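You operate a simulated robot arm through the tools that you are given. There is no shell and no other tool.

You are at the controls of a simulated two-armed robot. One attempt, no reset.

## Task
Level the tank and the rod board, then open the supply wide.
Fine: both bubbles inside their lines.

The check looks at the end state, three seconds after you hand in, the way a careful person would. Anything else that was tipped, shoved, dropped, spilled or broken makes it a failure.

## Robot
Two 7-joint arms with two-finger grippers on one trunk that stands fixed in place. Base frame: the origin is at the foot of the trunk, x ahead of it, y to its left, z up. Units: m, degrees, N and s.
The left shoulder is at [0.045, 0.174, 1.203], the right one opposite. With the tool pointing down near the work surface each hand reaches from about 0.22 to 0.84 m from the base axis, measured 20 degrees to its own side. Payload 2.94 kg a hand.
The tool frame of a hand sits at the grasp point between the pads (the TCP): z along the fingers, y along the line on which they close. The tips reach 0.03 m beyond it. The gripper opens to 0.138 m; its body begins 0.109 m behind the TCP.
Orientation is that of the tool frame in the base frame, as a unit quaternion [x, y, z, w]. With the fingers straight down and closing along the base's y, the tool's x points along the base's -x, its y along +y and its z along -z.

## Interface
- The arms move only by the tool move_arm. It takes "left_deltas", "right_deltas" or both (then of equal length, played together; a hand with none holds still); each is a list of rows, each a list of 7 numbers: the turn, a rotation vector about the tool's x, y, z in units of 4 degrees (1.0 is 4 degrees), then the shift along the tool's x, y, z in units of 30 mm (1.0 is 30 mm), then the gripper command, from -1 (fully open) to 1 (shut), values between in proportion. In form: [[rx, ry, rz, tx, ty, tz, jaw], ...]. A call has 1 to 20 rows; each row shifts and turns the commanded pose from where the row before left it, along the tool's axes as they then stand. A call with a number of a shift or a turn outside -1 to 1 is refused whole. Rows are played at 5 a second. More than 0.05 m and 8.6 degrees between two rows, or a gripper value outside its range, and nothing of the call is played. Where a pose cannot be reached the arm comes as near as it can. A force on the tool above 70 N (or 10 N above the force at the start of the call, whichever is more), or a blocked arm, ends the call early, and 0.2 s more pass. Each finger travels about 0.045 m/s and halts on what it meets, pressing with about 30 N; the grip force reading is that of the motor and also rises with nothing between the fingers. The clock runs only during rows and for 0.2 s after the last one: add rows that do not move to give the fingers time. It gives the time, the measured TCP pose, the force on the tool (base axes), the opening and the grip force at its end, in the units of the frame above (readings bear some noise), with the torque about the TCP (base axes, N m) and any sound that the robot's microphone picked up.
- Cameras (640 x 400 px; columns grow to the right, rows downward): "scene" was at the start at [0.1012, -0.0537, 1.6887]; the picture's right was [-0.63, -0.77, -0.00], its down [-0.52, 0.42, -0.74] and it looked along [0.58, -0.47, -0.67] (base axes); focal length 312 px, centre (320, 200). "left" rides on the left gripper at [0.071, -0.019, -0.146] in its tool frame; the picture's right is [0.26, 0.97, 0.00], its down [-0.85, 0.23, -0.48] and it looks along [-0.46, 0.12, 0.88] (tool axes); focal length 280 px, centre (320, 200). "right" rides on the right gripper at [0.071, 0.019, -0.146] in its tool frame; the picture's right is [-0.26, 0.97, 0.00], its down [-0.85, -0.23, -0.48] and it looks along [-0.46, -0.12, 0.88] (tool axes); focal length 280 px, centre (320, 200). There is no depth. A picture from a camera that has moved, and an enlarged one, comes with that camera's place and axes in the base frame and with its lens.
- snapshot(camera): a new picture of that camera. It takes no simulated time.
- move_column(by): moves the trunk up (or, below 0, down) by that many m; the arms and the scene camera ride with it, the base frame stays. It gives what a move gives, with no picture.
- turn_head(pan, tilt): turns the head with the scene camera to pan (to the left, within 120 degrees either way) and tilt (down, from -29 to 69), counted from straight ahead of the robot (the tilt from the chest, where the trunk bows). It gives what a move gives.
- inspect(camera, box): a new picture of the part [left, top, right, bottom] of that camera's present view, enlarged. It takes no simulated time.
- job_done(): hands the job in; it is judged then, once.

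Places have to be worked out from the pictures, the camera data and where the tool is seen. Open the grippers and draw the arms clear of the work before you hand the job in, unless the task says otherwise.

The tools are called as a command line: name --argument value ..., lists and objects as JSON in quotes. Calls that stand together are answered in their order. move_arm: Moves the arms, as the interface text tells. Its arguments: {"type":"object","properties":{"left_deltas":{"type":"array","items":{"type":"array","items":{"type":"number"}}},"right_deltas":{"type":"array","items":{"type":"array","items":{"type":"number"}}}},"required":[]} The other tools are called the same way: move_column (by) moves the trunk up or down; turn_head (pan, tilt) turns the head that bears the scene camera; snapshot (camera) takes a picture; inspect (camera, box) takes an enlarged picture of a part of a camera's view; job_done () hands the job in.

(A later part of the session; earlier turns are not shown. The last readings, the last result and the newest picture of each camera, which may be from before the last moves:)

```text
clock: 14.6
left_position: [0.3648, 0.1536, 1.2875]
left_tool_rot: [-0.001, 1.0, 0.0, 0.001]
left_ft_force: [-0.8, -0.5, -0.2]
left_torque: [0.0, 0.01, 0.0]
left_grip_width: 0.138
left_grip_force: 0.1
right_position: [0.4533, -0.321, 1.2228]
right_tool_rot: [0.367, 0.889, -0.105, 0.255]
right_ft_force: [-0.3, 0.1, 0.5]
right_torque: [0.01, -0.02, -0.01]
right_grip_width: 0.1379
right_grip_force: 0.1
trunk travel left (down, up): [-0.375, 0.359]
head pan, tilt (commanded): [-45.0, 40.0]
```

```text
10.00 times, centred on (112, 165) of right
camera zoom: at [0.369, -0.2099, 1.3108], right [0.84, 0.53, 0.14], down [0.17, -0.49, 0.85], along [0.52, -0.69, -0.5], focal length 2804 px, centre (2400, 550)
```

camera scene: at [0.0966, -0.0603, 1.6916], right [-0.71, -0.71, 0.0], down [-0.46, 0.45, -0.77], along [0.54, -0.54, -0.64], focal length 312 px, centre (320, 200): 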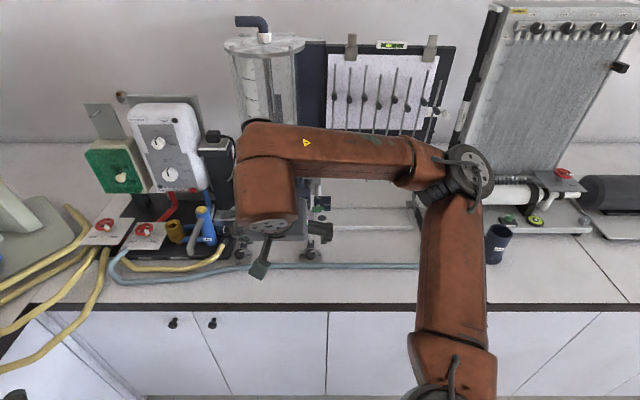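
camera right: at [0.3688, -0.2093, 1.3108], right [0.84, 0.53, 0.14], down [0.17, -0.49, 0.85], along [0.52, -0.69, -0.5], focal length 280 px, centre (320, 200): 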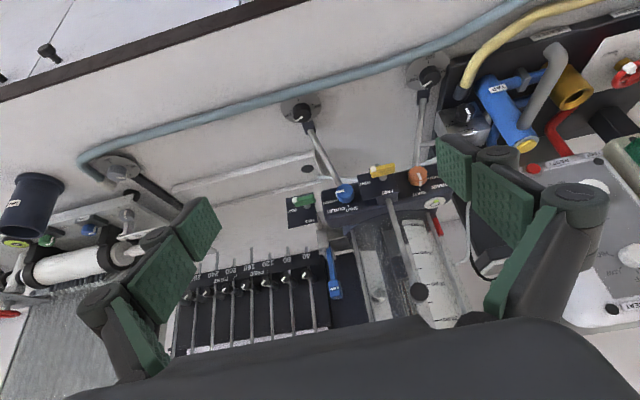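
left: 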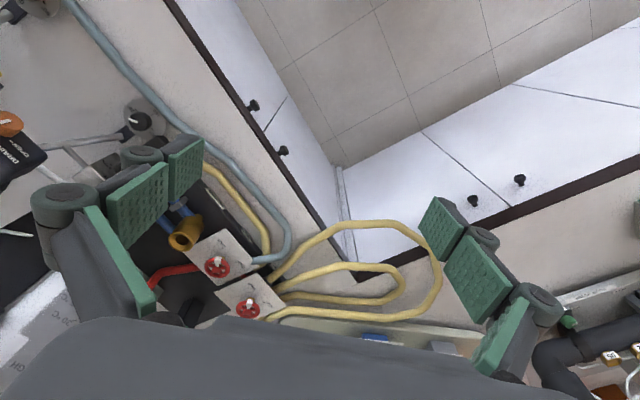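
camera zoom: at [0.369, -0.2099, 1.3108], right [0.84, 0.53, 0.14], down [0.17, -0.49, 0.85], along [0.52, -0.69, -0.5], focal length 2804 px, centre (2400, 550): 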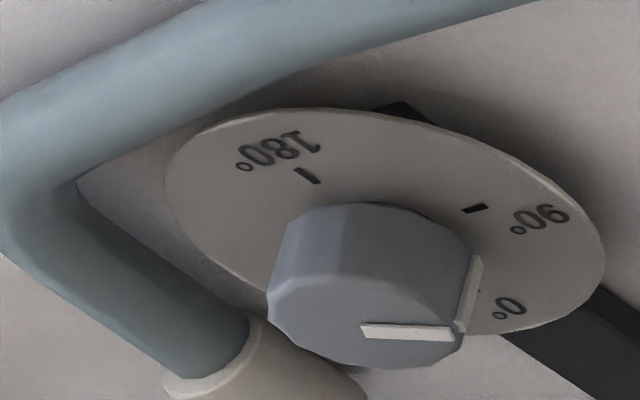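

Triangulating, the right tank-foot knob's top centre is about [0.575, -0.495, 0.936], 33 mm wide and 23 mm tall above its dial at z≈0.913, and the hose lies 3.5 cm in front. I bring the right hand, tilted 28° so it clears the tank's levers, to a pre-grasp 10 cm back from the knob.

move_arm --right_deltas '[[0, 1, 0, 0, 0, 0, -0.16], [0, 0, 0, -0.186, -0.154, 0.964, -0.16], [0, 0, 0, -0.186, -0.154, 0.964, -0.16], [0, 0, 0, -0.186, -0.154, 0.964, -0.16], [0, 0, 0, -0.186, -0.154, 0.964, -0.16], [0, 0, 0, -0.186, -0.154, 0.964, -0.16], [0, 0, 0, -0.186, -0.154, 0.964, -0.16], [0, 0, 0, -0.186, -0.154, 0.964, -0.16], [0, 0, 0, -0.186, -0.154, 0.964, -0.16], [0, 0, 0, 0, 0, 0, -0.16]]'

snapshot --camera "right"

snapshot --camera "scene"

```text
clock: 16.8
left_position: [0.3651, 0.1543, 1.2861]
left_tool_rot: [-0.001, 1.0, 0.0, 0.0]
left_ft_force: [0.4, 0.0, 0.5]
left_torque: [0.01, -0.03, 0.02]
left_grip_width: 0.138
left_grip_force: 0.1
right_position: [0.5316, -0.4535, 1.0401]
right_tool_rot: [0.37, 0.897, -0.092, 0.223]
right_ft_force: [-0.6, -0.1, 0.3]
right_torque: [-0.03, 0.02, 0.03]
right_grip_width: 0.08
right_grip_force: 0.1
trunk travel left (down, up): [-0.375, 0.359]
head pan, tilt (commanded): [-45.0, 40.0]
```

```text
taken
camera right: at [0.4521, -0.3458, 1.1362], right [0.85, 0.52, 0.12], down [0.21, -0.53, 0.82], along [0.49, -0.67, -0.56], focal length 280 px, centre (320, 200)
```

right: 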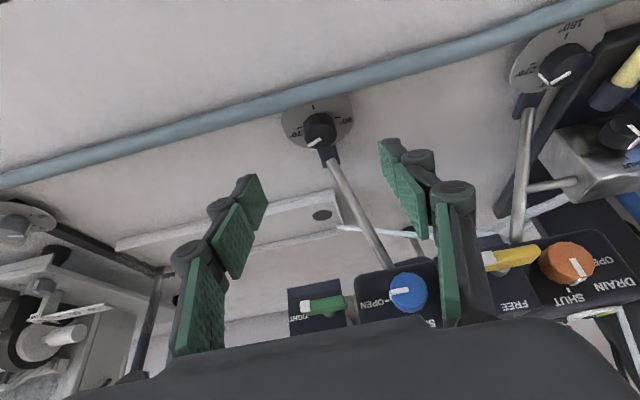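

```text
taken
camera scene: at [0.0961, -0.0597, 1.6917], right [-0.71, -0.71, 0.0], down [-0.45, 0.45, -0.77], along [0.54, -0.54, -0.64], focal length 312 px, centre (320, 200)
```

scene: 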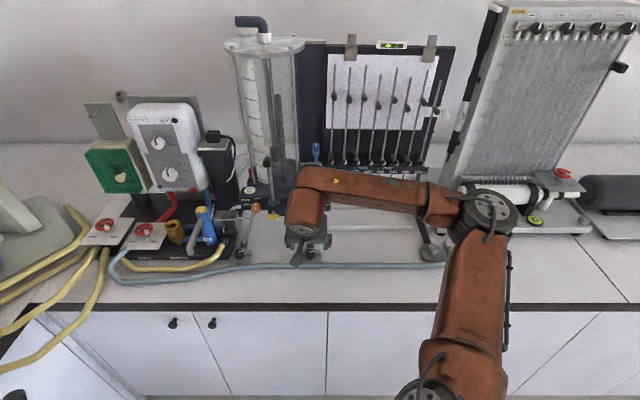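

The knob sits exactly on the centre line of the fingers. I advance 8 cm along the tool axis and check again before the last 2 cm.

move_arm --right_deltas '[[0, 0, 0, 0, 0, 0.9, -0.16], [0, 0, 0, 0, 0, 0.9, -0.16], [0, 0, 0, 0, 0, 0.9, -0.16], [0, 0, 0, 0, 0, 0, -0.16]]'

snapshot --camera "right"

inspect --camera "right" --box '[230, 90, 410, 210]'

inspect --camera "scene" --box '[235, 170, 335, 270]'

```text
clock: 17.8
left_position: [0.3643, 0.1542, 1.2879]
left_tool_rot: [0.0, 1.0, 0.0, -0.001]
left_ft_force: [0.3, 0.1, 0.1]
left_torque: [-0.03, 0.0, -0.03]
left_grip_width: 0.138
left_grip_force: 0.0
right_position: [0.5588, -0.4785, 0.9697]
right_tool_rot: [0.37, 0.897, -0.092, 0.224]
right_ft_force: [0.3, 0.2, 0.3]
right_torque: [0.01, 0.0, -0.01]
right_grip_width: 0.0799
right_grip_force: 0.1
trunk travel left (down, up): [-0.375, 0.359]
head pan, tilt (commanded): [-45.0, 40.0]
```

```text
taken
camera right: at [0.479, -0.3719, 1.0655], right [0.85, 0.52, 0.12], down [0.21, -0.53, 0.82], along [0.49, -0.67, -0.56], focal length 280 px, centre (320, 200)
```

right: 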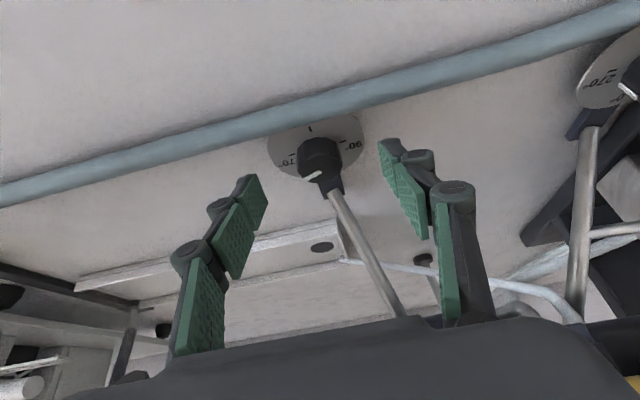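

```text
3.33 times, centred on (320, 150) of right
camera zoom: at [0.479, -0.3719, 1.0655], right [0.85, 0.52, 0.12], down [0.21, -0.53, 0.82], along [0.49, -0.67, -0.56], focal length 935 px, centre (320, 367)
```

zoom: 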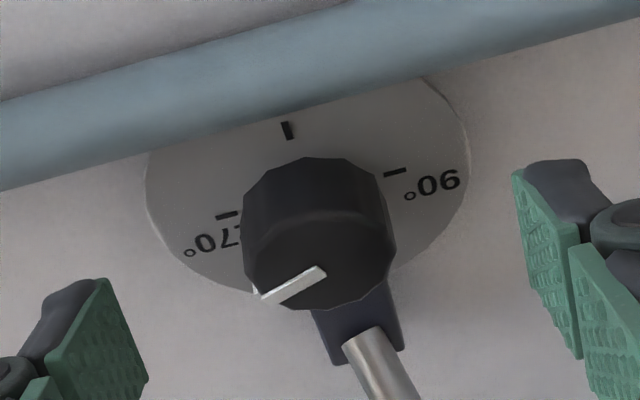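

```text
4.00 times, centred on (285, 220) of scene
camera zoom: at [0.0959, -0.0599, 1.6917], right [-0.71, -0.71, 0.0], down [-0.45, 0.45, -0.77], along [0.54, -0.54, -0.64], focal length 1249 px, centre (460, 120)
```

zoom: 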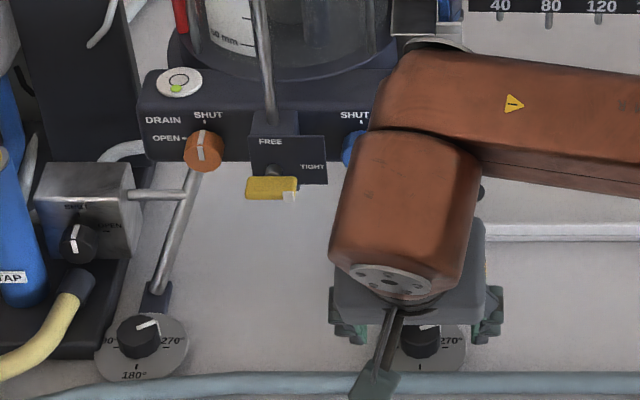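

Knob still centred (≈1 mm). I go the last 1.8 cm and close the fingers on the knob.

move_arm --right_deltas '[[0, 0, 0, 0, 0, 0.3, -0.16], [0, 0, 0, 0, 0, 0.3, -0.16], [0, 0, 0, 0, 0, 0, -0.16]]'

inspect --camera "right" --box '[230, 90, 410, 210]'

```text
clock: 18.6
left_position: [0.3651, 0.1519, 1.2874]
left_tool_rot: [-0.001, 1.0, -0.001, 0.0]
left_ft_force: [-0.5, 0.5, 0.1]
left_torque: [0.03, -0.01, 0.03]
left_grip_width: 0.1379
left_grip_force: 0.1
right_position: [0.5653, -0.485, 0.9532]
right_tool_rot: [0.371, 0.896, -0.093, 0.224]
right_ft_force: [0.8, 1.4, -0.3]
right_torque: [0.0, -0.02, -0.02]
right_grip_width: 0.08
right_grip_force: 0.2
trunk travel left (down, up): [-0.375, 0.359]
head pan, tilt (commanded): [-45.0, 40.0]
```

```text
3.33 times, centred on (320, 150) of right
camera zoom: at [0.485, -0.3785, 1.0494], right [0.85, 0.52, 0.12], down [0.21, -0.53, 0.82], along [0.49, -0.67, -0.56], focal length 935 px, centre (320, 367)
```

zoom: 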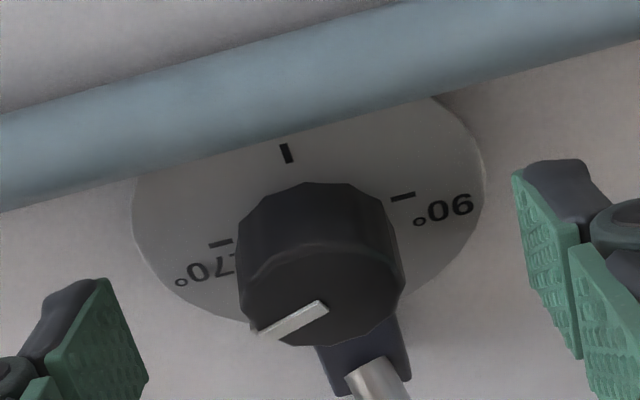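

The fingers straddle the knob with tips about 8 mm above the dial. I close the gripper.

move_arm --right_deltas '[[0, 0, 0, 0, 0, 0.1, 0.3], [0, 0, 0, 0, 0, 0, 1], [0, 0, 0, 0, 0, 0, 1], [0, 0, 0, 0, 0, 0, 1], [0, 0, 0, 0, 0, 0, 1]]'

inspect --camera "right" --box '[230, 90, 410, 210]'

inspect --camera "scene" --box '[240, 182, 264, 197]'

```text
clock: 19.8
left_position: [0.3648, 0.155, 1.2872]
left_tool_rot: [-0.001, 1.0, 0.0, -0.001]
left_ft_force: [0.1, 0.0, -0.5]
left_torque: [-0.05, -0.02, 0.0]
left_grip_width: 0.138
left_grip_force: 0.0
right_position: [0.5651, -0.4861, 0.9502]
right_tool_rot: [0.371, 0.897, -0.092, 0.224]
right_ft_force: [0.3, 0.9, 0.1]
right_torque: [-0.07, -0.02, 0.0]
right_grip_width: 0.0311
right_grip_force: 45.1
trunk travel left (down, up): [-0.375, 0.359]
head pan, tilt (commanded): [-45.0, 40.0]
```

```text
3.33 times, centred on (320, 150) of right
camera zoom: at [0.4859, -0.3792, 1.0468], right [0.85, 0.52, 0.12], down [0.21, -0.53, 0.82], along [0.49, -0.67, -0.56], focal length 935 px, centre (320, 367)
```

zoom: 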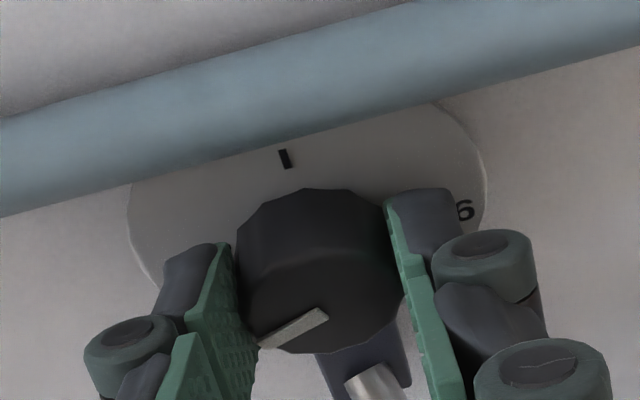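

```text
16.00 times, centred on (252, 190) of scene
camera zoom: at [0.0965, -0.0604, 1.6916], right [-0.71, -0.71, 0.0], down [-0.46, 0.45, -0.77], along [0.54, -0.54, -0.64], focal length 4997 px, centre (1408, 368)
```

zoom: 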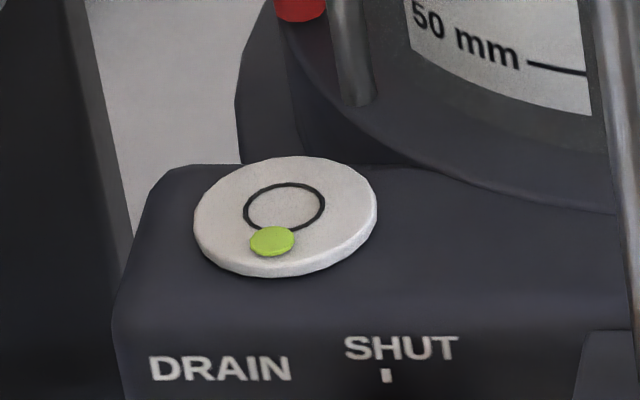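

The knob is gripped (31 mm) and the scene camera shows the round level: bubble 1.5 ring radii to the front and 0.35 to the left. I turn the knob 16° counter-clockwise (seen from above) as a test.

move_arm --right_deltas '[[-0.469, 0, -0.883, 0, -0.034, 0, 1], [-0.469, 0, -0.883, 0, -0.034, 0, 1], [-0.469, 0, -0.883, 0, -0.034, 0, 1], [-0.469, 0, -0.883, 0, -0.034, 0, 1], [0, 0, 0, 0, 0, 0, 1]]'

inspect --camera "right" --box '[230, 90, 410, 210]'

inspect --camera "scene" --box '[240, 182, 264, 197]'

```text
clock: 21.0
left_position: [0.3646, 0.1538, 1.2868]
left_tool_rot: [0.0, 1.0, 0.0, -0.001]
left_ft_force: [0.1, 0.5, -0.6]
left_torque: [-0.02, -0.02, 0.01]
left_grip_width: 0.1383
left_grip_force: 0.0
right_position: [0.5637, -0.4886, 0.9504]
right_tool_rot: [0.242, 0.94, -0.06, 0.234]
right_ft_force: [5.1, 4.8, -1.4]
right_torque: [0.07, -0.25, 0.05]
right_grip_width: 0.0307
right_grip_force: 45.7
trunk travel left (down, up): [-0.375, 0.359]
head pan, tilt (commanded): [-45.0, 40.0]
```

```text
3.33 times, centred on (320, 150) of right
camera zoom: at [0.4578, -0.4077, 1.0468], right [0.67, 0.73, 0.12], down [0.35, -0.46, 0.82], along [0.66, -0.5, -0.56], focal length 935 px, centre (320, 367)
```

zoom: 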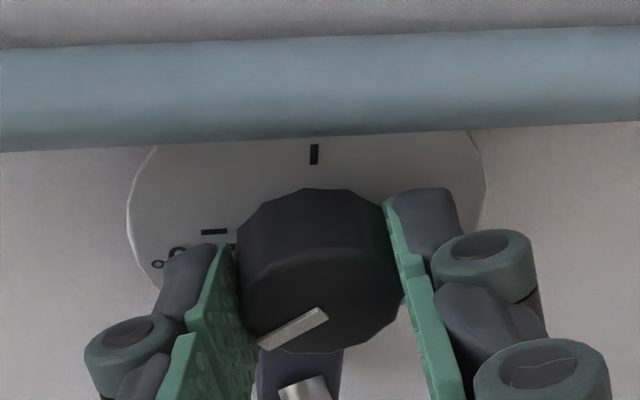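

```text
16.00 times, centred on (252, 190) of scene
camera zoom: at [0.0973, -0.0598, 1.6916], right [-0.71, -0.71, 0.0], down [-0.46, 0.45, -0.77], along [0.54, -0.54, -0.64], focal length 4997 px, centre (1408, 368)
```

zoom: 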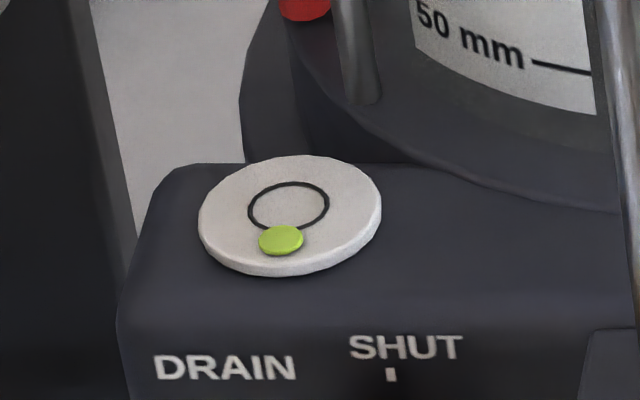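

Turning counter-clockwise by 16° moved the bubble slightly right (that side rose), so lowering the front needs clockwise turns, quite large ones. I release, lift 15 mm, turn the hand back 28° counter-clockwise about the knob, and look before lowering again.

move_arm --right_deltas '[[0, 0, 0, 0, 0, 0, 0.13], [0, 0, 0, 0, 0, 0, 0.13], [0, 0, 0, -0.2345, 0, -0.4415, 0.13], [-0.469, 0, -0.883, 0, -0.034, 0, 0.13], [-0.469, 0, -0.883, 0, -0.034, 0, 0.13], [-0.469, 0, -0.883, 0, -0.034, 0, 0.13], [-0.469, 0, -0.883, 0, -0.034, 0, 0.13], [-0.469, 0, -0.883, 0, -0.034, 0, 0.13], [-0.469, 0, -0.883, 0, -0.034, 0, 0.13], [-0.469, 0, -0.883, 0, -0.034, 0, 0.13], [0, 0, 0, 0, 0, 0, 0.13]]'

snapshot --camera "right"

inspect --camera "scene" --box '[240, 182, 264, 197]'

inspect --camera "right" --box '[230, 90, 410, 210]'

```text
clock: 23.4
left_position: [0.3658, 0.1547, 1.2869]
left_tool_rot: [0.0, 1.0, 0.0, 0.0]
left_ft_force: [-0.6, 0.7, 0.1]
left_torque: [0.02, -0.03, -0.02]
left_grip_width: 0.138
left_grip_force: 0.1
right_position: [0.5616, -0.4963, 0.9657]
right_tool_rot: [0.008, 0.97, -0.002, 0.242]
right_ft_force: [0.4, 0.0, 0.6]
right_torque: [0.02, 0.0, -0.01]
right_grip_width: 0.06
right_grip_force: 0.0
trunk travel left (down, up): [-0.375, 0.359]
head pan, tilt (commanded): [-45.0, 40.0]
```

```text
taken
camera right: at [0.43, -0.4739, 1.0618], right [0.25, 0.96, 0.12], down [0.52, -0.24, 0.82], along [0.82, -0.14, -0.56], focal length 280 px, centre (320, 200)
```

right: 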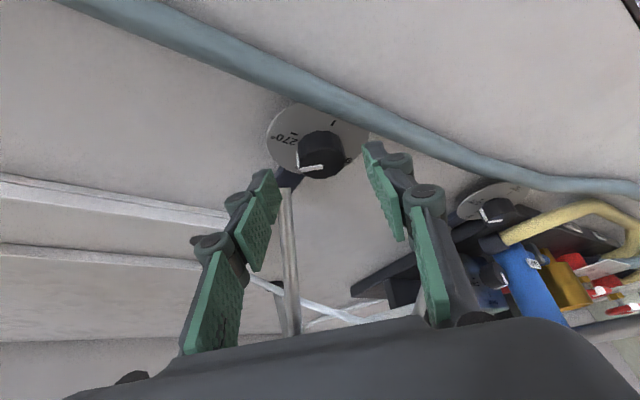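

```text
16.00 times, centred on (252, 190) of scene
camera zoom: at [0.0966, -0.0604, 1.6916], right [-0.71, -0.71, 0.0], down [-0.46, 0.45, -0.77], along [0.54, -0.54, -0.64], focal length 4997 px, centre (1408, 368)
```

zoom: 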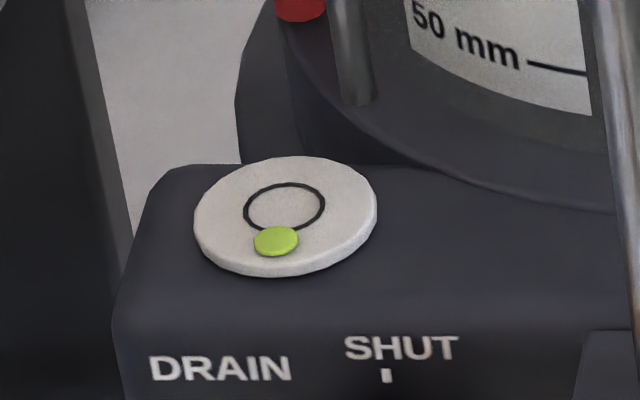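

```text
3.33 times, centred on (320, 150) of right
camera zoom: at [0.43, -0.4739, 1.0618], right [0.25, 0.96, 0.12], down [0.52, -0.24, 0.82], along [0.82, -0.14, -0.56], focal length 935 px, centre (320, 367)
```

zoom: 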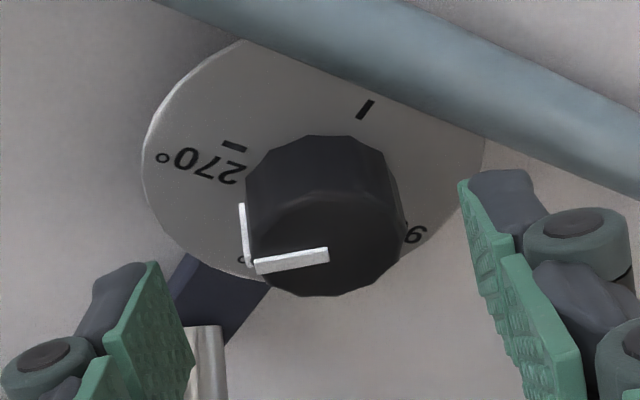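

At 44° the rear finger would come close to the leg rod, so I swing back to 30°, lower 14 mm and grip.

move_arm --right_deltas '[[0.469, 0, 0.883, 0, 0.034, 0, 0.13], [0.469, 0, 0.883, 0, 0.034, 0, 0.13], [0.469, 0, 0.883, 0, 0.034, 0, 0.13], [0.234, 0, 0.441, 0, 0.017, 0, 0.13], [0, 0, 0, 0.219, 0, 0.412, 0.13], [0, 0, 0, 0, 0, 0, 0.13], [0, 0, 0, 0, 0, 0, 1], [0, 0, 0, 0, 0, 0, 1], [0, 0, 0, 0, 0, 0, 1]]'

inspect --camera "right" --box '[230, 90, 410, 210]'

```text
clock: 25.4
left_position: [0.3659, 0.1541, 1.2876]
left_tool_rot: [-0.001, 1.0, 0.0, 0.0]
left_ft_force: [-0.6, 0.5, 0.2]
left_torque: [0.0, -0.01, -0.01]
left_grip_width: 0.138
left_grip_force: 0.1
right_position: [0.5621, -0.4911, 0.9507]
right_tool_rot: [0.127, 0.962, -0.031, 0.241]
right_ft_force: [0.9, 7.0, -3.3]
right_torque: [0.34, -0.17, 0.07]
right_grip_width: 0.0311
right_grip_force: 35.4
trunk travel left (down, up): [-0.375, 0.359]
head pan, tilt (commanded): [-45.0, 40.0]
```

```text
3.33 times, centred on (320, 150) of right
camera zoom: at [0.4398, -0.4378, 1.0478], right [0.47, 0.87, 0.12], down [0.45, -0.36, 0.82], along [0.76, -0.33, -0.56], focal length 935 px, centre (320, 367)
```

zoom: 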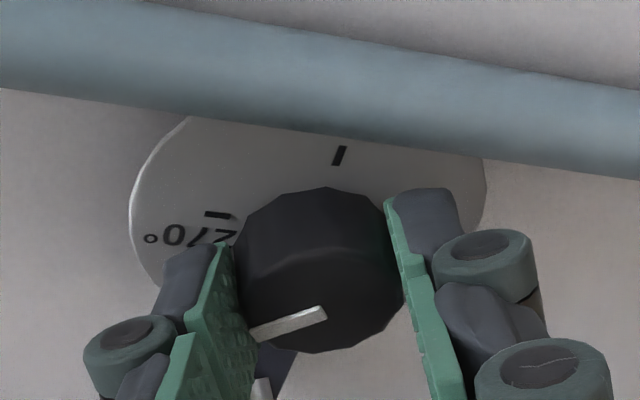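

Gripped well. Now I turn clockwise 60° and read the bubble.

move_arm --right_deltas '[[0.469, 0, 0.883, 0, 0.034, 0, 1], [0.469, 0, 0.883, 0, 0.034, 0, 1], [0.469, 0, 0.883, 0, 0.034, 0, 1], [0.469, 0, 0.883, 0, 0.034, 0, 1], [0.469, 0, 0.883, 0, 0.034, 0, 1], [0.469, 0, 0.883, 0, 0.034, 0, 1], [0.469, 0, 0.883, 0, 0.034, 0, 1], [0.469, 0, 0.883, 0, 0.034, 0, 1], [0.469, 0, 0.883, 0, 0.034, 0, 1], [0.469, 0, 0.883, 0, 0.034, 0, 1], [0.469, 0, 0.883, 0, 0.034, 0, 1], [0.469, 0, 0.883, 0, 0.034, 0, 1], [0.469, 0, 0.883, 0, 0.034, 0, 1], [0.469, 0, 0.883, 0, 0.034, 0, 1], [0.469, 0, 0.883, 0, 0.034, 0, 1], [0, 0, 0, 0, 0, 0, 1]]'

inspect --camera "right" --box '[230, 90, 410, 210]'

inspect --camera "scene" --box '[240, 182, 264, 197]'

```text
clock: 28.8
left_position: [0.3644, 0.1527, 1.2875]
left_tool_rot: [-0.001, 1.0, -0.001, 0.0]
left_ft_force: [-0.3, 0.1, -0.1]
left_torque: [0.02, 0.02, -0.02]
left_grip_width: 0.1382
left_grip_force: 0.1
right_position: [0.5709, -0.4818, 0.951]
right_tool_rot: [0.591, 0.77, -0.148, 0.191]
right_ft_force: [-5.7, -1.1, -0.8]
right_torque: [0.12, 0.21, -0.04]
right_grip_width: 0.0308
right_grip_force: 45.1
trunk travel left (down, up): [-0.375, 0.359]
head pan, tilt (commanded): [-45.0, 40.0]
```

```text
3.33 times, centred on (320, 150) of right
camera zoom: at [0.5545, -0.3501, 1.0476], right [0.99, 0.02, 0.12], down [-0.09, -0.57, 0.82], along [0.09, -0.82, -0.56], focal length 935 px, centre (320, 367)
```

zoom: 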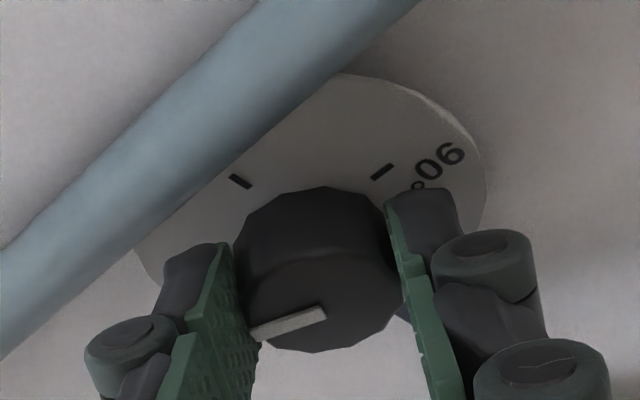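

```text
16.00 times, centred on (252, 190) of scene
camera zoom: at [0.0957, -0.0605, 1.6917], right [-0.71, -0.71, 0.0], down [-0.45, 0.45, -0.77], along [0.54, -0.54, -0.64], focal length 4997 px, centre (1408, 368)
```

zoom: 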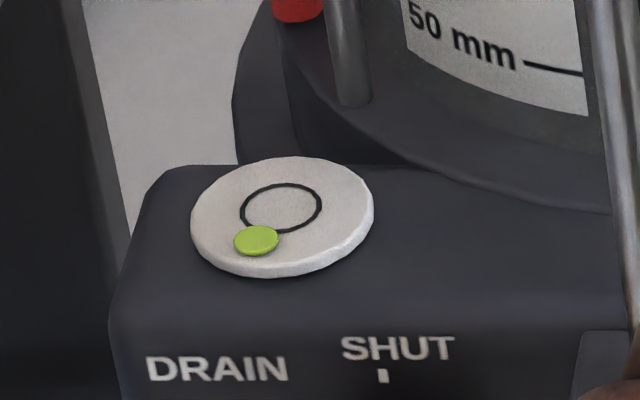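

60° clockwise moved the bubble left by 17 px and only slightly back. I zoom tighter on the level for a more exact reading.

inspect --camera "scene" --box '[246, 185, 256, 193]'

snapshot --camera "scene"

```text
16.00 times, centred on (251, 189) of scene
camera zoom: at [0.0957, -0.0605, 1.6917], right [-0.71, -0.71, 0.0], down [-0.45, 0.45, -0.77], along [0.54, -0.54, -0.64], focal length 4997 px, centre (1424, 376)
```

zoom: 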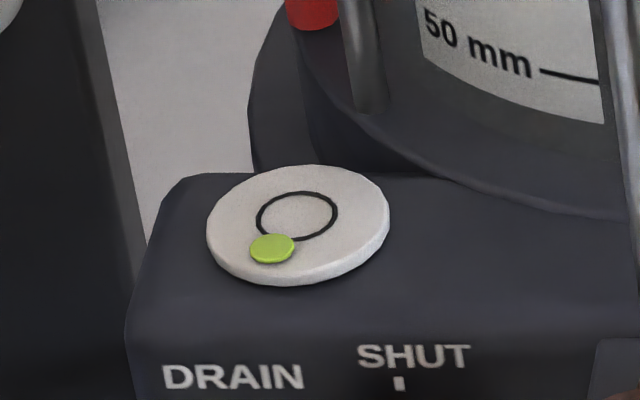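

```text
taken
camera scene: at [0.0957, -0.0605, 1.6917], right [-0.71, -0.71, 0.0], down [-0.45, 0.45, -0.77], along [0.54, -0.54, -0.64], focal length 312 px, centre (320, 200)
```

scene: 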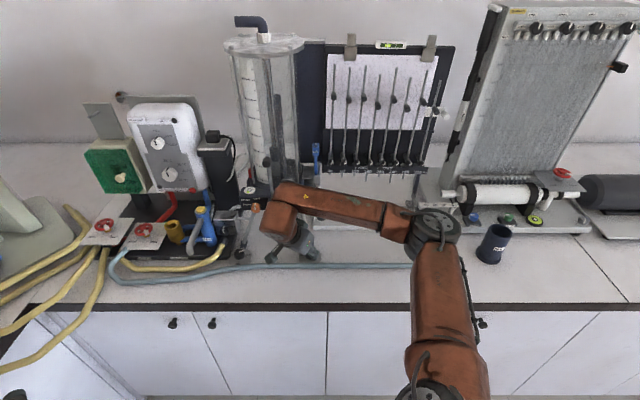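

The bubble stays at a constant distance (about 1.55 ring radii), so it is against the rim and the true tilt is larger; only its direction informs me. I continue in clockwise strokes: release, lift, swing back 60° and lower.

move_arm --right_deltas '[[0, 0, 0, 0, 0, 0, 0.13], [0, 0, 0, 0, 0, 0, 0.13], [0, 0, 0, -0.2345, 0, -0.4415, 0.13], [-0.469, 0, -0.883, 0, -0.034, 0, 0.13], [-0.469, 0, -0.883, 0, -0.034, 0, 0.13], [-0.469, 0, -0.883, 0, -0.034, 0, 0.13], [-0.469, 0, -0.883, 0, -0.034, 0, 0.13], [-0.469, 0, -0.883, 0, -0.034, 0, 0.13], [-0.469, 0, -0.883, 0, -0.034, 0, 0.13], [-0.469, 0, -0.883, 0, -0.034, 0, 0.13], [-0.469, 0, -0.883, 0, -0.034, 0, 0.13], [-0.469, 0, -0.883, 0, -0.034, 0, 0.13], [-0.469, 0, -0.883, 0, -0.034, 0, 0.13], [-0.469, 0, -0.883, 0, -0.034, 0, 0.13], [-0.469, 0, -0.883, 0, -0.034, 0, 0.13], [-0.469, 0, -0.883, 0, -0.034, 0, 0.13], [-0.469, 0, -0.883, 0, -0.034, 0, 0.13], [-0.469, 0, -0.883, 0, -0.034, 0, 0.13], [0, 0, 0, 0.2345, 0, 0.4415, 0.13], [0, 0, 0, 0, 0, 0, 0.13]]'

move_arm --right_deltas '[[0, 0, 0, 0, 0, 0, 1], [0, 0, 0, 0, 0, 0, 1], [0, 0, 0, 0, 0, 0, 1], [0.469, 0, 0.883, 0, 0.034, 0, 1], [0.469, 0, 0.883, 0, 0.034, 0, 1], [0.469, 0, 0.883, 0, 0.034, 0, 1], [0.469, 0, 0.883, 0, 0.034, 0, 1], [0.469, 0, 0.883, 0, 0.034, 0, 1], [0.469, 0, 0.883, 0, 0.034, 0, 1], [0.469, 0, 0.883, 0, 0.034, 0, 1], [0.469, 0, 0.883, 0, 0.034, 0, 1], [0.469, 0, 0.883, 0, 0.034, 0, 1], [0.469, 0, 0.883, 0, 0.034, 0, 1], [0.469, 0, 0.883, 0, 0.034, 0, 1], [0.469, 0, 0.883, 0, 0.034, 0, 1], [0.469, 0, 0.883, 0, 0.034, 0, 1], [0.469, 0, 0.883, 0, 0.034, 0, 1], [0.469, 0, 0.883, 0, 0.034, 0, 1], [0, 0, 0, 0, 0, 0, 1]]'

inspect --camera "right" --box '[230, 90, 410, 210]'

inspect --camera "scene" --box '[240, 182, 264, 197]'

```text
clock: 33.0
left_position: [0.3655, 0.1537, 1.2888]
left_tool_rot: [-0.001, 1.0, 0.0, 0.001]
left_ft_force: [0.4, -0.2, 1.3]
left_torque: [-0.01, -0.03, -0.01]
left_grip_width: 0.138
left_grip_force: 0.0
right_position: [0.5608, -0.4926, 0.9522]
right_tool_rot: [0.126, 0.962, -0.031, 0.24]
right_ft_force: [0.2, 0.3, 0.2]
right_torque: [0.0, 0.02, 0.05]
right_grip_width: 0.06
right_grip_force: 0.0
trunk travel left (down, up): [-0.375, 0.359]
head pan, tilt (commanded): [-45.0, 40.0]
```

```text
clock: 37.0
left_position: [0.3646, 0.1528, 1.2863]
left_tool_rot: [-0.001, 1.0, 0.0, 0.0]
left_ft_force: [-0.2, -0.8, 0.3]
left_torque: [0.04, 0.01, 0.02]
left_grip_width: 0.138
left_grip_force: 0.1
right_position: [0.5701, -0.4821, 0.9511]
right_tool_rot: [0.592, 0.769, -0.148, 0.191]
right_ft_force: [-4.9, -1.8, 2.8]
right_torque: [0.26, 0.15, -0.07]
right_grip_width: 0.0311
right_grip_force: 44.9
trunk travel left (down, up): [-0.375, 0.359]
head pan, tilt (commanded): [-45.0, 40.0]
```

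```text
3.33 times, centred on (320, 150) of right
camera zoom: at [0.5541, -0.3493, 1.0479], right [0.99, 0.03, 0.12], down [-0.09, -0.57, 0.82], along [0.09, -0.82, -0.56], focal length 935 px, centre (320, 367)
```

zoom: 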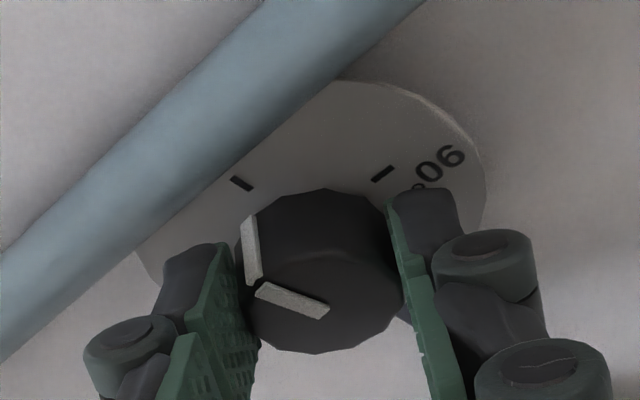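

```text
16.00 times, centred on (252, 190) of scene
camera zoom: at [0.0956, -0.0603, 1.6917], right [-0.71, -0.71, 0.0], down [-0.45, 0.45, -0.77], along [0.54, -0.54, -0.64], focal length 4997 px, centre (1408, 368)
```

zoom: 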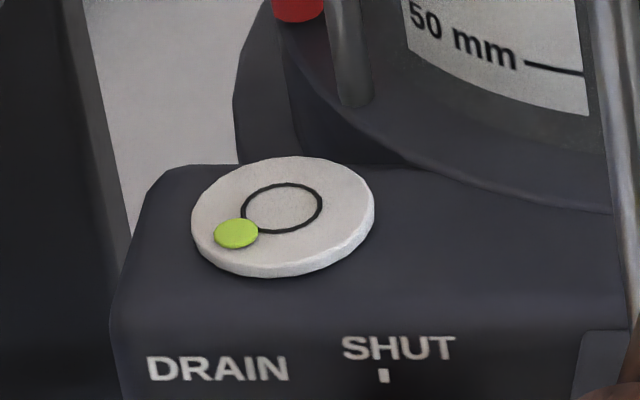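

The direction fit suggests the right foot needs roughly 90–105° clockwise in total (104° done) and the left foot about 145°. I release the right knob, retreat along the tool axis, swing back square to the bench and slide over to the left tank foot at [0.732, -0.338].

move_arm --right_deltas '[[0, 0, 0, 0, 0, 0, 0.13], [0, 0, 0, 0, 0, 0, 0.13], [0, 0, 0, 0, 0, -0.85, 0.13], [0, 0, 0, 0, 0, -0.85, 0.13], [0, 0, 0, 0, 0, -0.85, 0.13], [0, 0, 0, 0, 0, -0.85, 0.13], [-0.469, 0, -0.883, 0, 0, 0, 0.13], [-0.469, 0, -0.883, 0, 0, 0, 0.13], [-0.469, 0, -0.883, 0, 0, 0, 0.13], [-0.469, 0, -0.883, 0, 0, 0, 0.13], [-0.469, 0, -0.883, 0, 0, 0, 0.13], [-0.469, 0, -0.883, 0, 0, 0, 0.13], [-0.469, 0, -0.883, 0, 0, 0, 0.13], [-0.2345, 0, -0.4415, 0, 0, 0, 0.13], [0, 0, 0, 0, 0, 0, 0.13]]'

move_arm --right_deltas '[[0, 0, 0, 0.03, 0.916, -0.015, 0.13], [0, 0, 0, 0.03, 0.916, -0.015, 0.13], [0, 0, 0, 0.03, 0.916, -0.015, 0.13], [0, 0, 0, 0.03, 0.916, -0.015, 0.13], [0, 0, 0, 0.03, 0.916, -0.015, 0.13], [0, 0, 0, 0.03, 0.916, -0.015, 0.13], [0, 0, 0, 0.03, 0.916, -0.015, 0.13], [0, 0, 0, 0, 0, 0, 0.13]]'

snapshot --camera "right"

inspect --camera "right" --box '[230, 70, 410, 190]'

snapshot --camera "scene"

```text
clock: 40.2
left_position: [0.3652, 0.1539, 1.2863]
left_tool_rot: [-0.001, 1.0, 0.0, 0.0]
left_ft_force: [-0.1, 0.6, 0.8]
left_torque: [-0.01, 0.0, -0.01]
left_grip_width: 0.1379
left_grip_force: 0.0
right_position: [0.558, -0.4342, 1.0417]
right_tool_rot: [0.371, 0.897, -0.093, 0.224]
right_ft_force: [0.4, 0.4, 0.6]
right_torque: [0.01, -0.01, 0.0]
right_grip_width: 0.06
right_grip_force: 0.0
trunk travel left (down, up): [-0.375, 0.359]
head pan, tilt (commanded): [-45.0, 40.0]
```

```text
clock: 42.0
left_position: [0.3632, 0.1531, 1.287]
left_tool_rot: [-0.001, 1.0, 0.0, 0.001]
left_ft_force: [0.9, -0.3, 0.0]
left_torque: [0.01, -0.02, -0.01]
left_grip_width: 0.138
left_grip_force: 0.1
right_position: [0.6901, -0.2928, 1.0412]
right_tool_rot: [0.371, 0.896, -0.092, 0.224]
right_ft_force: [0.1, -0.3, -0.5]
right_torque: [0.02, -0.01, 0.02]
right_grip_width: 0.0601
right_grip_force: 0.1
trunk travel left (down, up): [-0.375, 0.359]
head pan, tilt (commanded): [-45.0, 40.0]
```

```text
taken
camera right: at [0.6094, -0.187, 1.1372], right [0.85, 0.52, 0.12], down [0.21, -0.53, 0.82], along [0.49, -0.67, -0.56], focal length 280 px, centre (320, 200)
```

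right: 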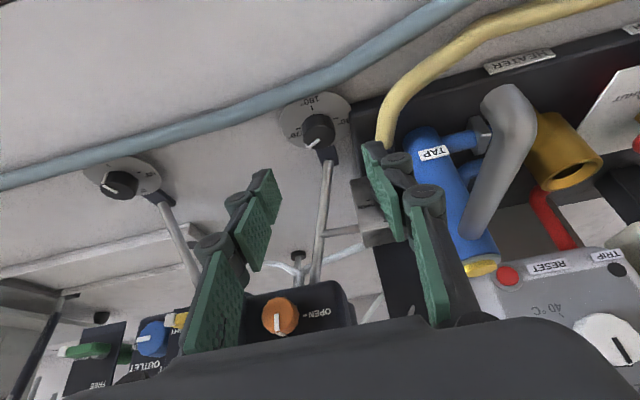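

```text
3.33 times, centred on (320, 130) of right
camera zoom: at [0.6094, -0.187, 1.1372], right [0.85, 0.52, 0.12], down [0.21, -0.53, 0.82], along [0.49, -0.67, -0.56], focal length 935 px, centre (320, 433)
```

zoom: 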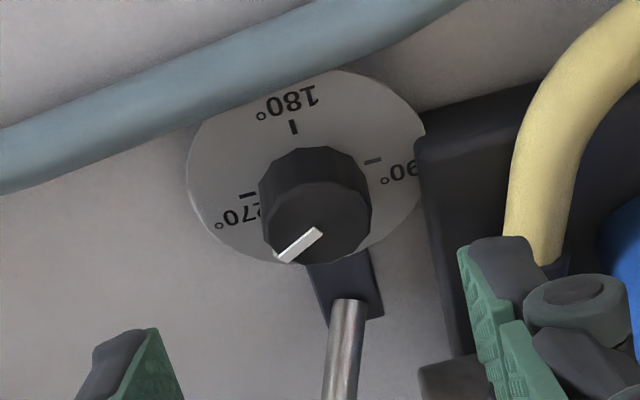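

```text
taken
camera scene: at [0.096, -0.0609, 1.6916], right [-0.71, -0.71, 0.0], down [-0.45, 0.45, -0.77], along [0.54, -0.54, -0.64], focal length 312 px, centre (320, 200)
```

scene: 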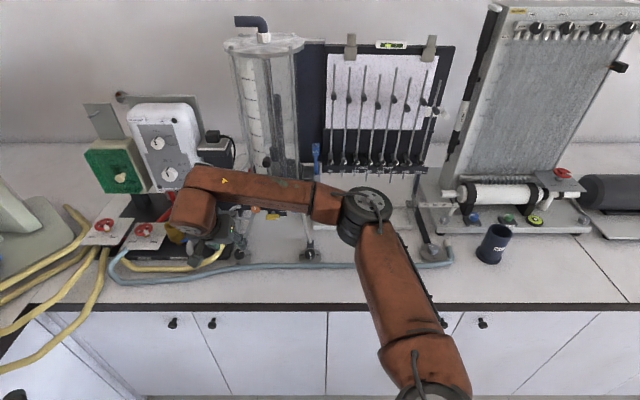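

The left knob is centred too, but the heater's base plate edge is only 33 mm to its left. I narrow the gripper to 40 mm before advancing and go 7.5 cm along the tool axis.

move_arm --right_deltas '[[0, 0, 0, 0, 0, 0, 0.42], [0, 0, 0, 0, 0, 0, 0.42], [0, 0, 0, 0, 0, 0.85, 0.42], [0, 0, 0, 0, 0, 0.85, 0.42], [0, 0, 0, 0, 0, 0.8, 0.42], [0, 0, 0, 0, 0, 0, 0.42]]'

snapshot --camera "right"

inspect --camera "right" --box '[230, 90, 410, 210]'

```text
clock: 43.4
left_position: [0.3646, 0.156, 1.2868]
left_tool_rot: [-0.001, 1.0, 0.0, -0.001]
left_ft_force: [-0.7, 0.3, 0.0]
left_torque: [0.0, 0.01, -0.01]
left_grip_width: 0.1378
left_grip_force: 0.0
right_position: [0.714, -0.3183, 0.9744]
right_tool_rot: [0.369, 0.897, -0.092, 0.224]
right_ft_force: [0.0, -0.9, 0.6]
right_torque: [-0.03, -0.02, -0.03]
right_grip_width: 0.0397
right_grip_force: 0.1
trunk travel left (down, up): [-0.375, 0.359]
head pan, tilt (commanded): [-45.0, 40.0]
```

```text
taken
camera right: at [0.6348, -0.2108, 1.0714], right [0.85, 0.52, 0.12], down [0.21, -0.53, 0.82], along [0.49, -0.67, -0.56], focal length 280 px, centre (320, 200)
```

right: 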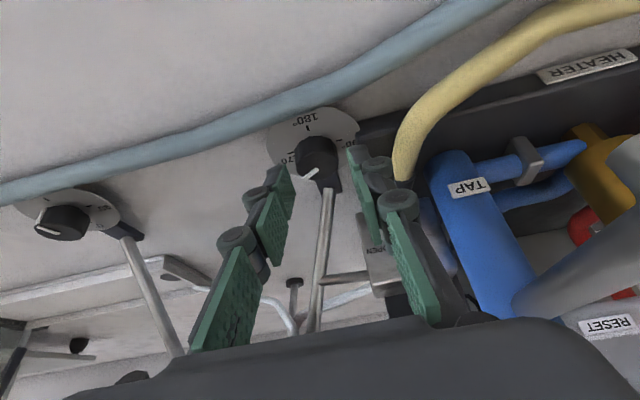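

```text
3.33 times, centred on (320, 150) of right
camera zoom: at [0.6348, -0.2108, 1.0714], right [0.85, 0.52, 0.12], down [0.21, -0.53, 0.82], along [0.49, -0.67, -0.56], focal length 935 px, centre (320, 367)
```

zoom: 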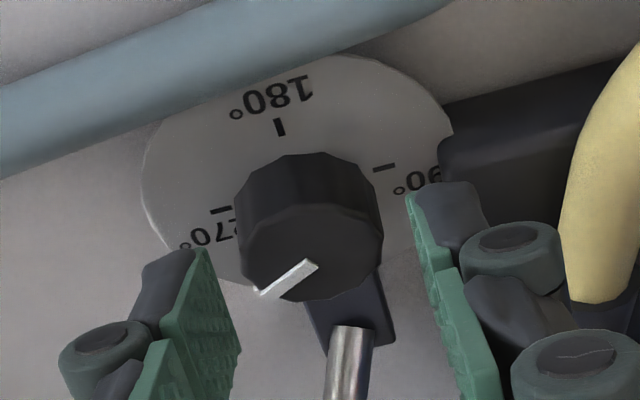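

The knob sits about 3 mm right of the finger centre line, so I shift that way, advance the last 2.6 cm and close.

move_arm --right_deltas '[[0, 0, 0, 0, -0.09, 0, 0.42], [0, 0, 0, 0, 0, 0.44, 0.42], [0, 0, 0, 0, 0, 0.44, 0.42], [0, 0, 0, 0, 0, 0, 0.42]]'

inspect --camera "right" --box '[230, 90, 410, 210]'

```text
clock: 44.4
left_position: [0.364, 0.154, 1.2875]
left_tool_rot: [-0.001, 1.0, 0.001, 0.0]
left_ft_force: [-0.1, -0.8, 0.0]
left_torque: [-0.02, -0.02, -0.01]
left_grip_width: 0.1383
left_grip_force: 0.1
right_position: [0.7211, -0.3281, 0.9509]
right_tool_rot: [0.371, 0.896, -0.093, 0.224]
right_ft_force: [-0.2, 0.0, -0.1]
right_torque: [-0.01, 0.03, 0.0]
right_grip_width: 0.0403
right_grip_force: 0.0
trunk travel left (down, up): [-0.375, 0.359]
head pan, tilt (commanded): [-45.0, 40.0]
```

```text
3.33 times, centred on (320, 150) of right
camera zoom: at [0.6413, -0.2213, 1.0474], right [0.85, 0.52, 0.12], down [0.21, -0.53, 0.82], along [0.49, -0.67, -0.56], focal length 935 px, centre (320, 367)
```

zoom: 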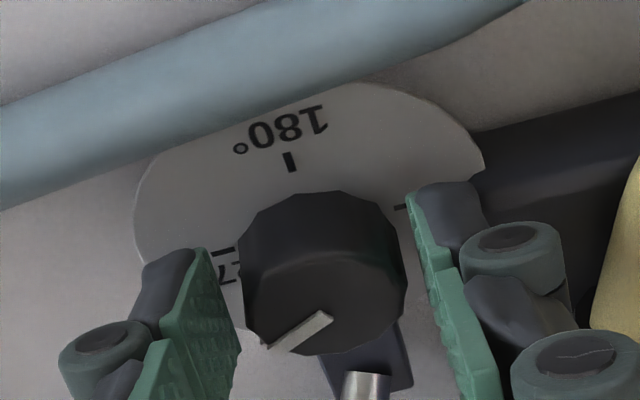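

Both gaps are even and no contact force. I close and turn clockwise 28°, then check clearance to the tap spout.

move_arm --right_deltas '[[0, 0, 0, 0, 0, 0, 1], [0, 0, 0, 0, 0, 0, 1], [0, 0, 0, 0, 0, 0, 1], [0.469, 0, 0.883, 0, 0.034, 0, 1], [0.469, 0, 0.883, 0, 0.034, 0, 1], [0.469, 0, 0.883, 0, 0.034, 0, 1], [0.469, 0, 0.883, 0, 0.034, 0, 1], [0.469, 0, 0.883, 0, 0.034, 0, 1], [0.469, 0, 0.883, 0, 0.034, 0, 1], [0.469, 0, 0.883, 0, 0.034, 0, 1], [0, 0, 0, 0, 0, 0, 1]]'

snapshot --camera "right"

inspect --camera "right" --box '[230, 90, 410, 210]'

inspect --camera "scene" --box '[140, 150, 300, 270]'

inspect --camera "scene" --box '[240, 182, 264, 197]'

```text
clock: 46.8
left_position: [0.3655, 0.1544, 1.2873]
left_tool_rot: [-0.002, 1.0, 0.0, 0.0]
left_ft_force: [0.9, 0.1, -0.4]
left_torque: [-0.01, -0.02, -0.01]
left_grip_width: 0.1379
left_grip_force: 0.2
right_position: [0.7265, -0.325, 0.9509]
right_tool_rot: [0.577, 0.78, -0.145, 0.194]
right_ft_force: [-3.6, 0.9, -2.3]
right_torque: [0.29, 0.2, -0.04]
right_grip_width: 0.0312
right_grip_force: 45.3
trunk travel left (down, up): [-0.375, 0.359]
head pan, tilt (commanded): [-45.0, 40.0]
```

```text
taken
camera right: at [0.7061, -0.1933, 1.0473], right [0.99, 0.06, 0.12], down [-0.07, -0.57, 0.82], along [0.12, -0.82, -0.56], focal length 280 px, centre (320, 200)
```

right: 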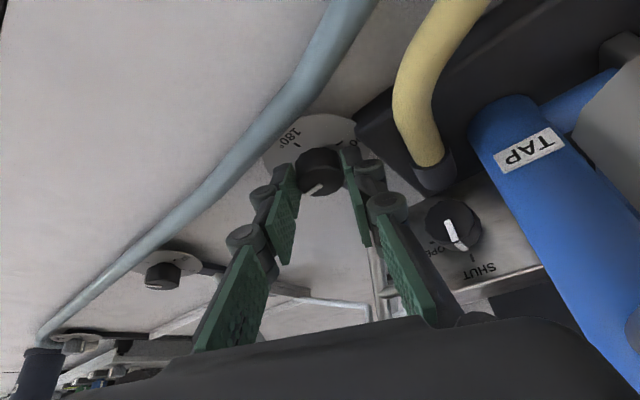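

```text
3.33 times, centred on (320, 150) of right
camera zoom: at [0.7061, -0.1933, 1.0473], right [0.99, 0.06, 0.12], down [-0.07, -0.57, 0.82], along [0.12, -0.82, -0.56], focal length 935 px, centre (320, 367)
```

zoom: 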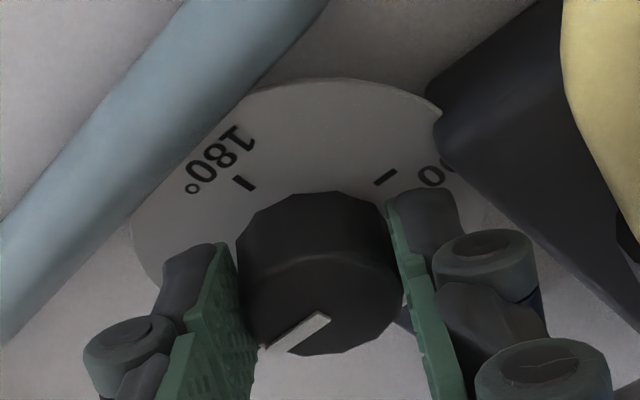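

```text
3.33 times, centred on (220, 210) of scene
camera zoom: at [0.0965, -0.0599, 1.6916], right [-0.71, -0.71, 0.0], down [-0.45, 0.45, -0.77], along [0.54, -0.54, -0.64], focal length 1041 px, centre (653, 167)
```

zoom: 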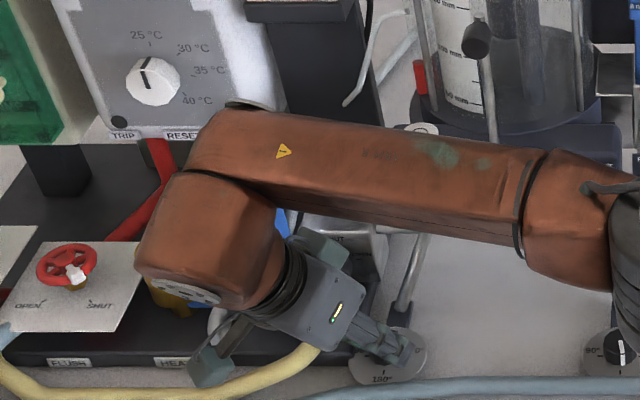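

```text
16.00 times, centred on (252, 190) of scene
camera zoom: at [0.0965, -0.0599, 1.6916], right [-0.71, -0.71, 0.0], down [-0.45, 0.45, -0.77], along [0.54, -0.54, -0.64], focal length 4997 px, centre (1408, 368)
```

zoom: 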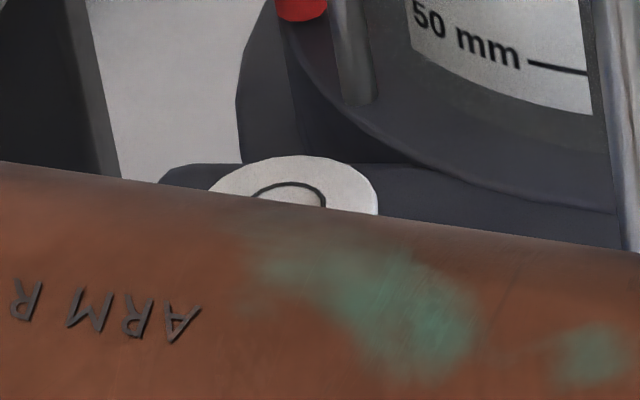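

Clear of the tap, and the knob turned with the hand. The forearm hides the level here; I release, lift, swing back 58° and lower, then look at the level from that pose.

move_arm --right_deltas '[[0, 0, 0, 0, 0, 0, 0.42], [0, 0, 0, 0, 0, 0, 0.42], [0, 0, 0, -0.2345, 0, -0.4415, 0.42], [-0.469, 0, -0.883, 0, -0.034, 0, 0.42], [-0.469, 0, -0.883, 0, -0.034, 0, 0.42], [-0.469, 0, -0.883, 0, -0.034, 0, 0.42], [-0.469, 0, -0.883, 0, -0.034, 0, 0.42], [-0.469, 0, -0.883, 0, -0.034, 0, 0.42], [-0.469, 0, -0.883, 0, -0.034, 0, 0.42], [-0.469, 0, -0.883, 0, -0.034, 0, 0.42], [-0.469, 0, -0.883, 0, -0.034, 0, 0.42], [-0.469, 0, -0.883, 0, -0.034, 0, 0.42], [-0.469, 0, -0.883, 0, -0.034, 0, 0.42], [-0.469, 0, -0.883, 0, -0.034, 0, 0.42], [-0.469, 0, -0.883, 0, -0.034, 0, 0.42], [-0.469, 0, -0.883, 0, -0.034, 0, 0.42], [-0.469, 0, -0.883, 0, -0.034, 0, 0.42], [-0.235, 0, -0.442, 0, -0.017, 0, 0.42], [0, 0, 0, 0.2345, 0, 0.4415, 0.42], [0, 0, 0, 0, 0, 0, 0.42]]'

inspect --camera "scene" --box '[240, 182, 264, 197]'

inspect --camera "right" --box '[230, 90, 410, 210]'

```text
clock: 51.0
left_position: [0.3641, 0.1551, 1.2864]
left_tool_rot: [-0.002, 1.0, 0.0, 0.0]
left_ft_force: [-0.6, 0.4, -0.1]
left_torque: [-0.02, -0.02, 0.02]
left_grip_width: 0.1379
left_grip_force: 0.0
right_position: [0.7179, -0.3347, 0.9494]
right_tool_rot: [0.126, 0.962, -0.031, 0.239]
right_ft_force: [0.4, -0.3, 0.3]
right_torque: [-0.01, 0.01, -0.03]
right_grip_width: 0.04
right_grip_force: 0.0
trunk travel left (down, up): [-0.375, 0.359]
head pan, tilt (commanded): [-45.0, 40.0]
```

```text
16.00 times, centred on (252, 190) of scene
camera zoom: at [0.0961, -0.0598, 1.6917], right [-0.71, -0.71, 0.0], down [-0.45, 0.45, -0.77], along [0.54, -0.54, -0.64], focal length 4997 px, centre (1408, 368)
```

zoom: 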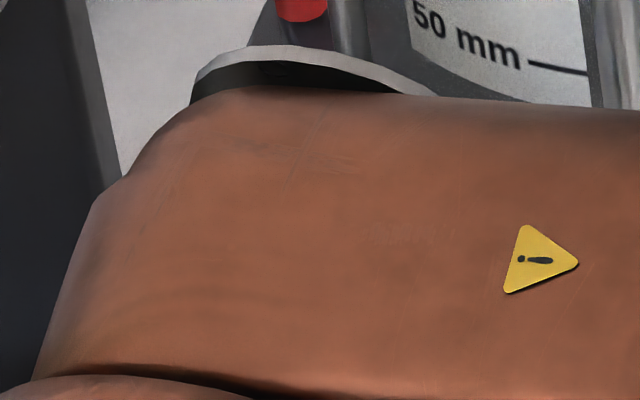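

```text
3.33 times, centred on (320, 150) of right
camera zoom: at [0.5947, -0.2818, 1.0476], right [0.47, 0.87, 0.12], down [0.45, -0.36, 0.82], along [0.76, -0.33, -0.56], focal length 935 px, centre (320, 367)
```

zoom: 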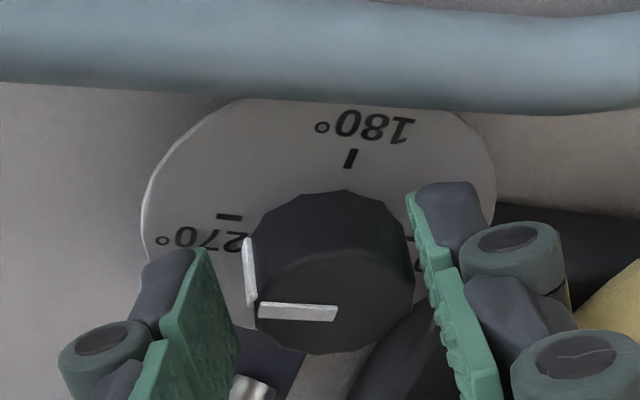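

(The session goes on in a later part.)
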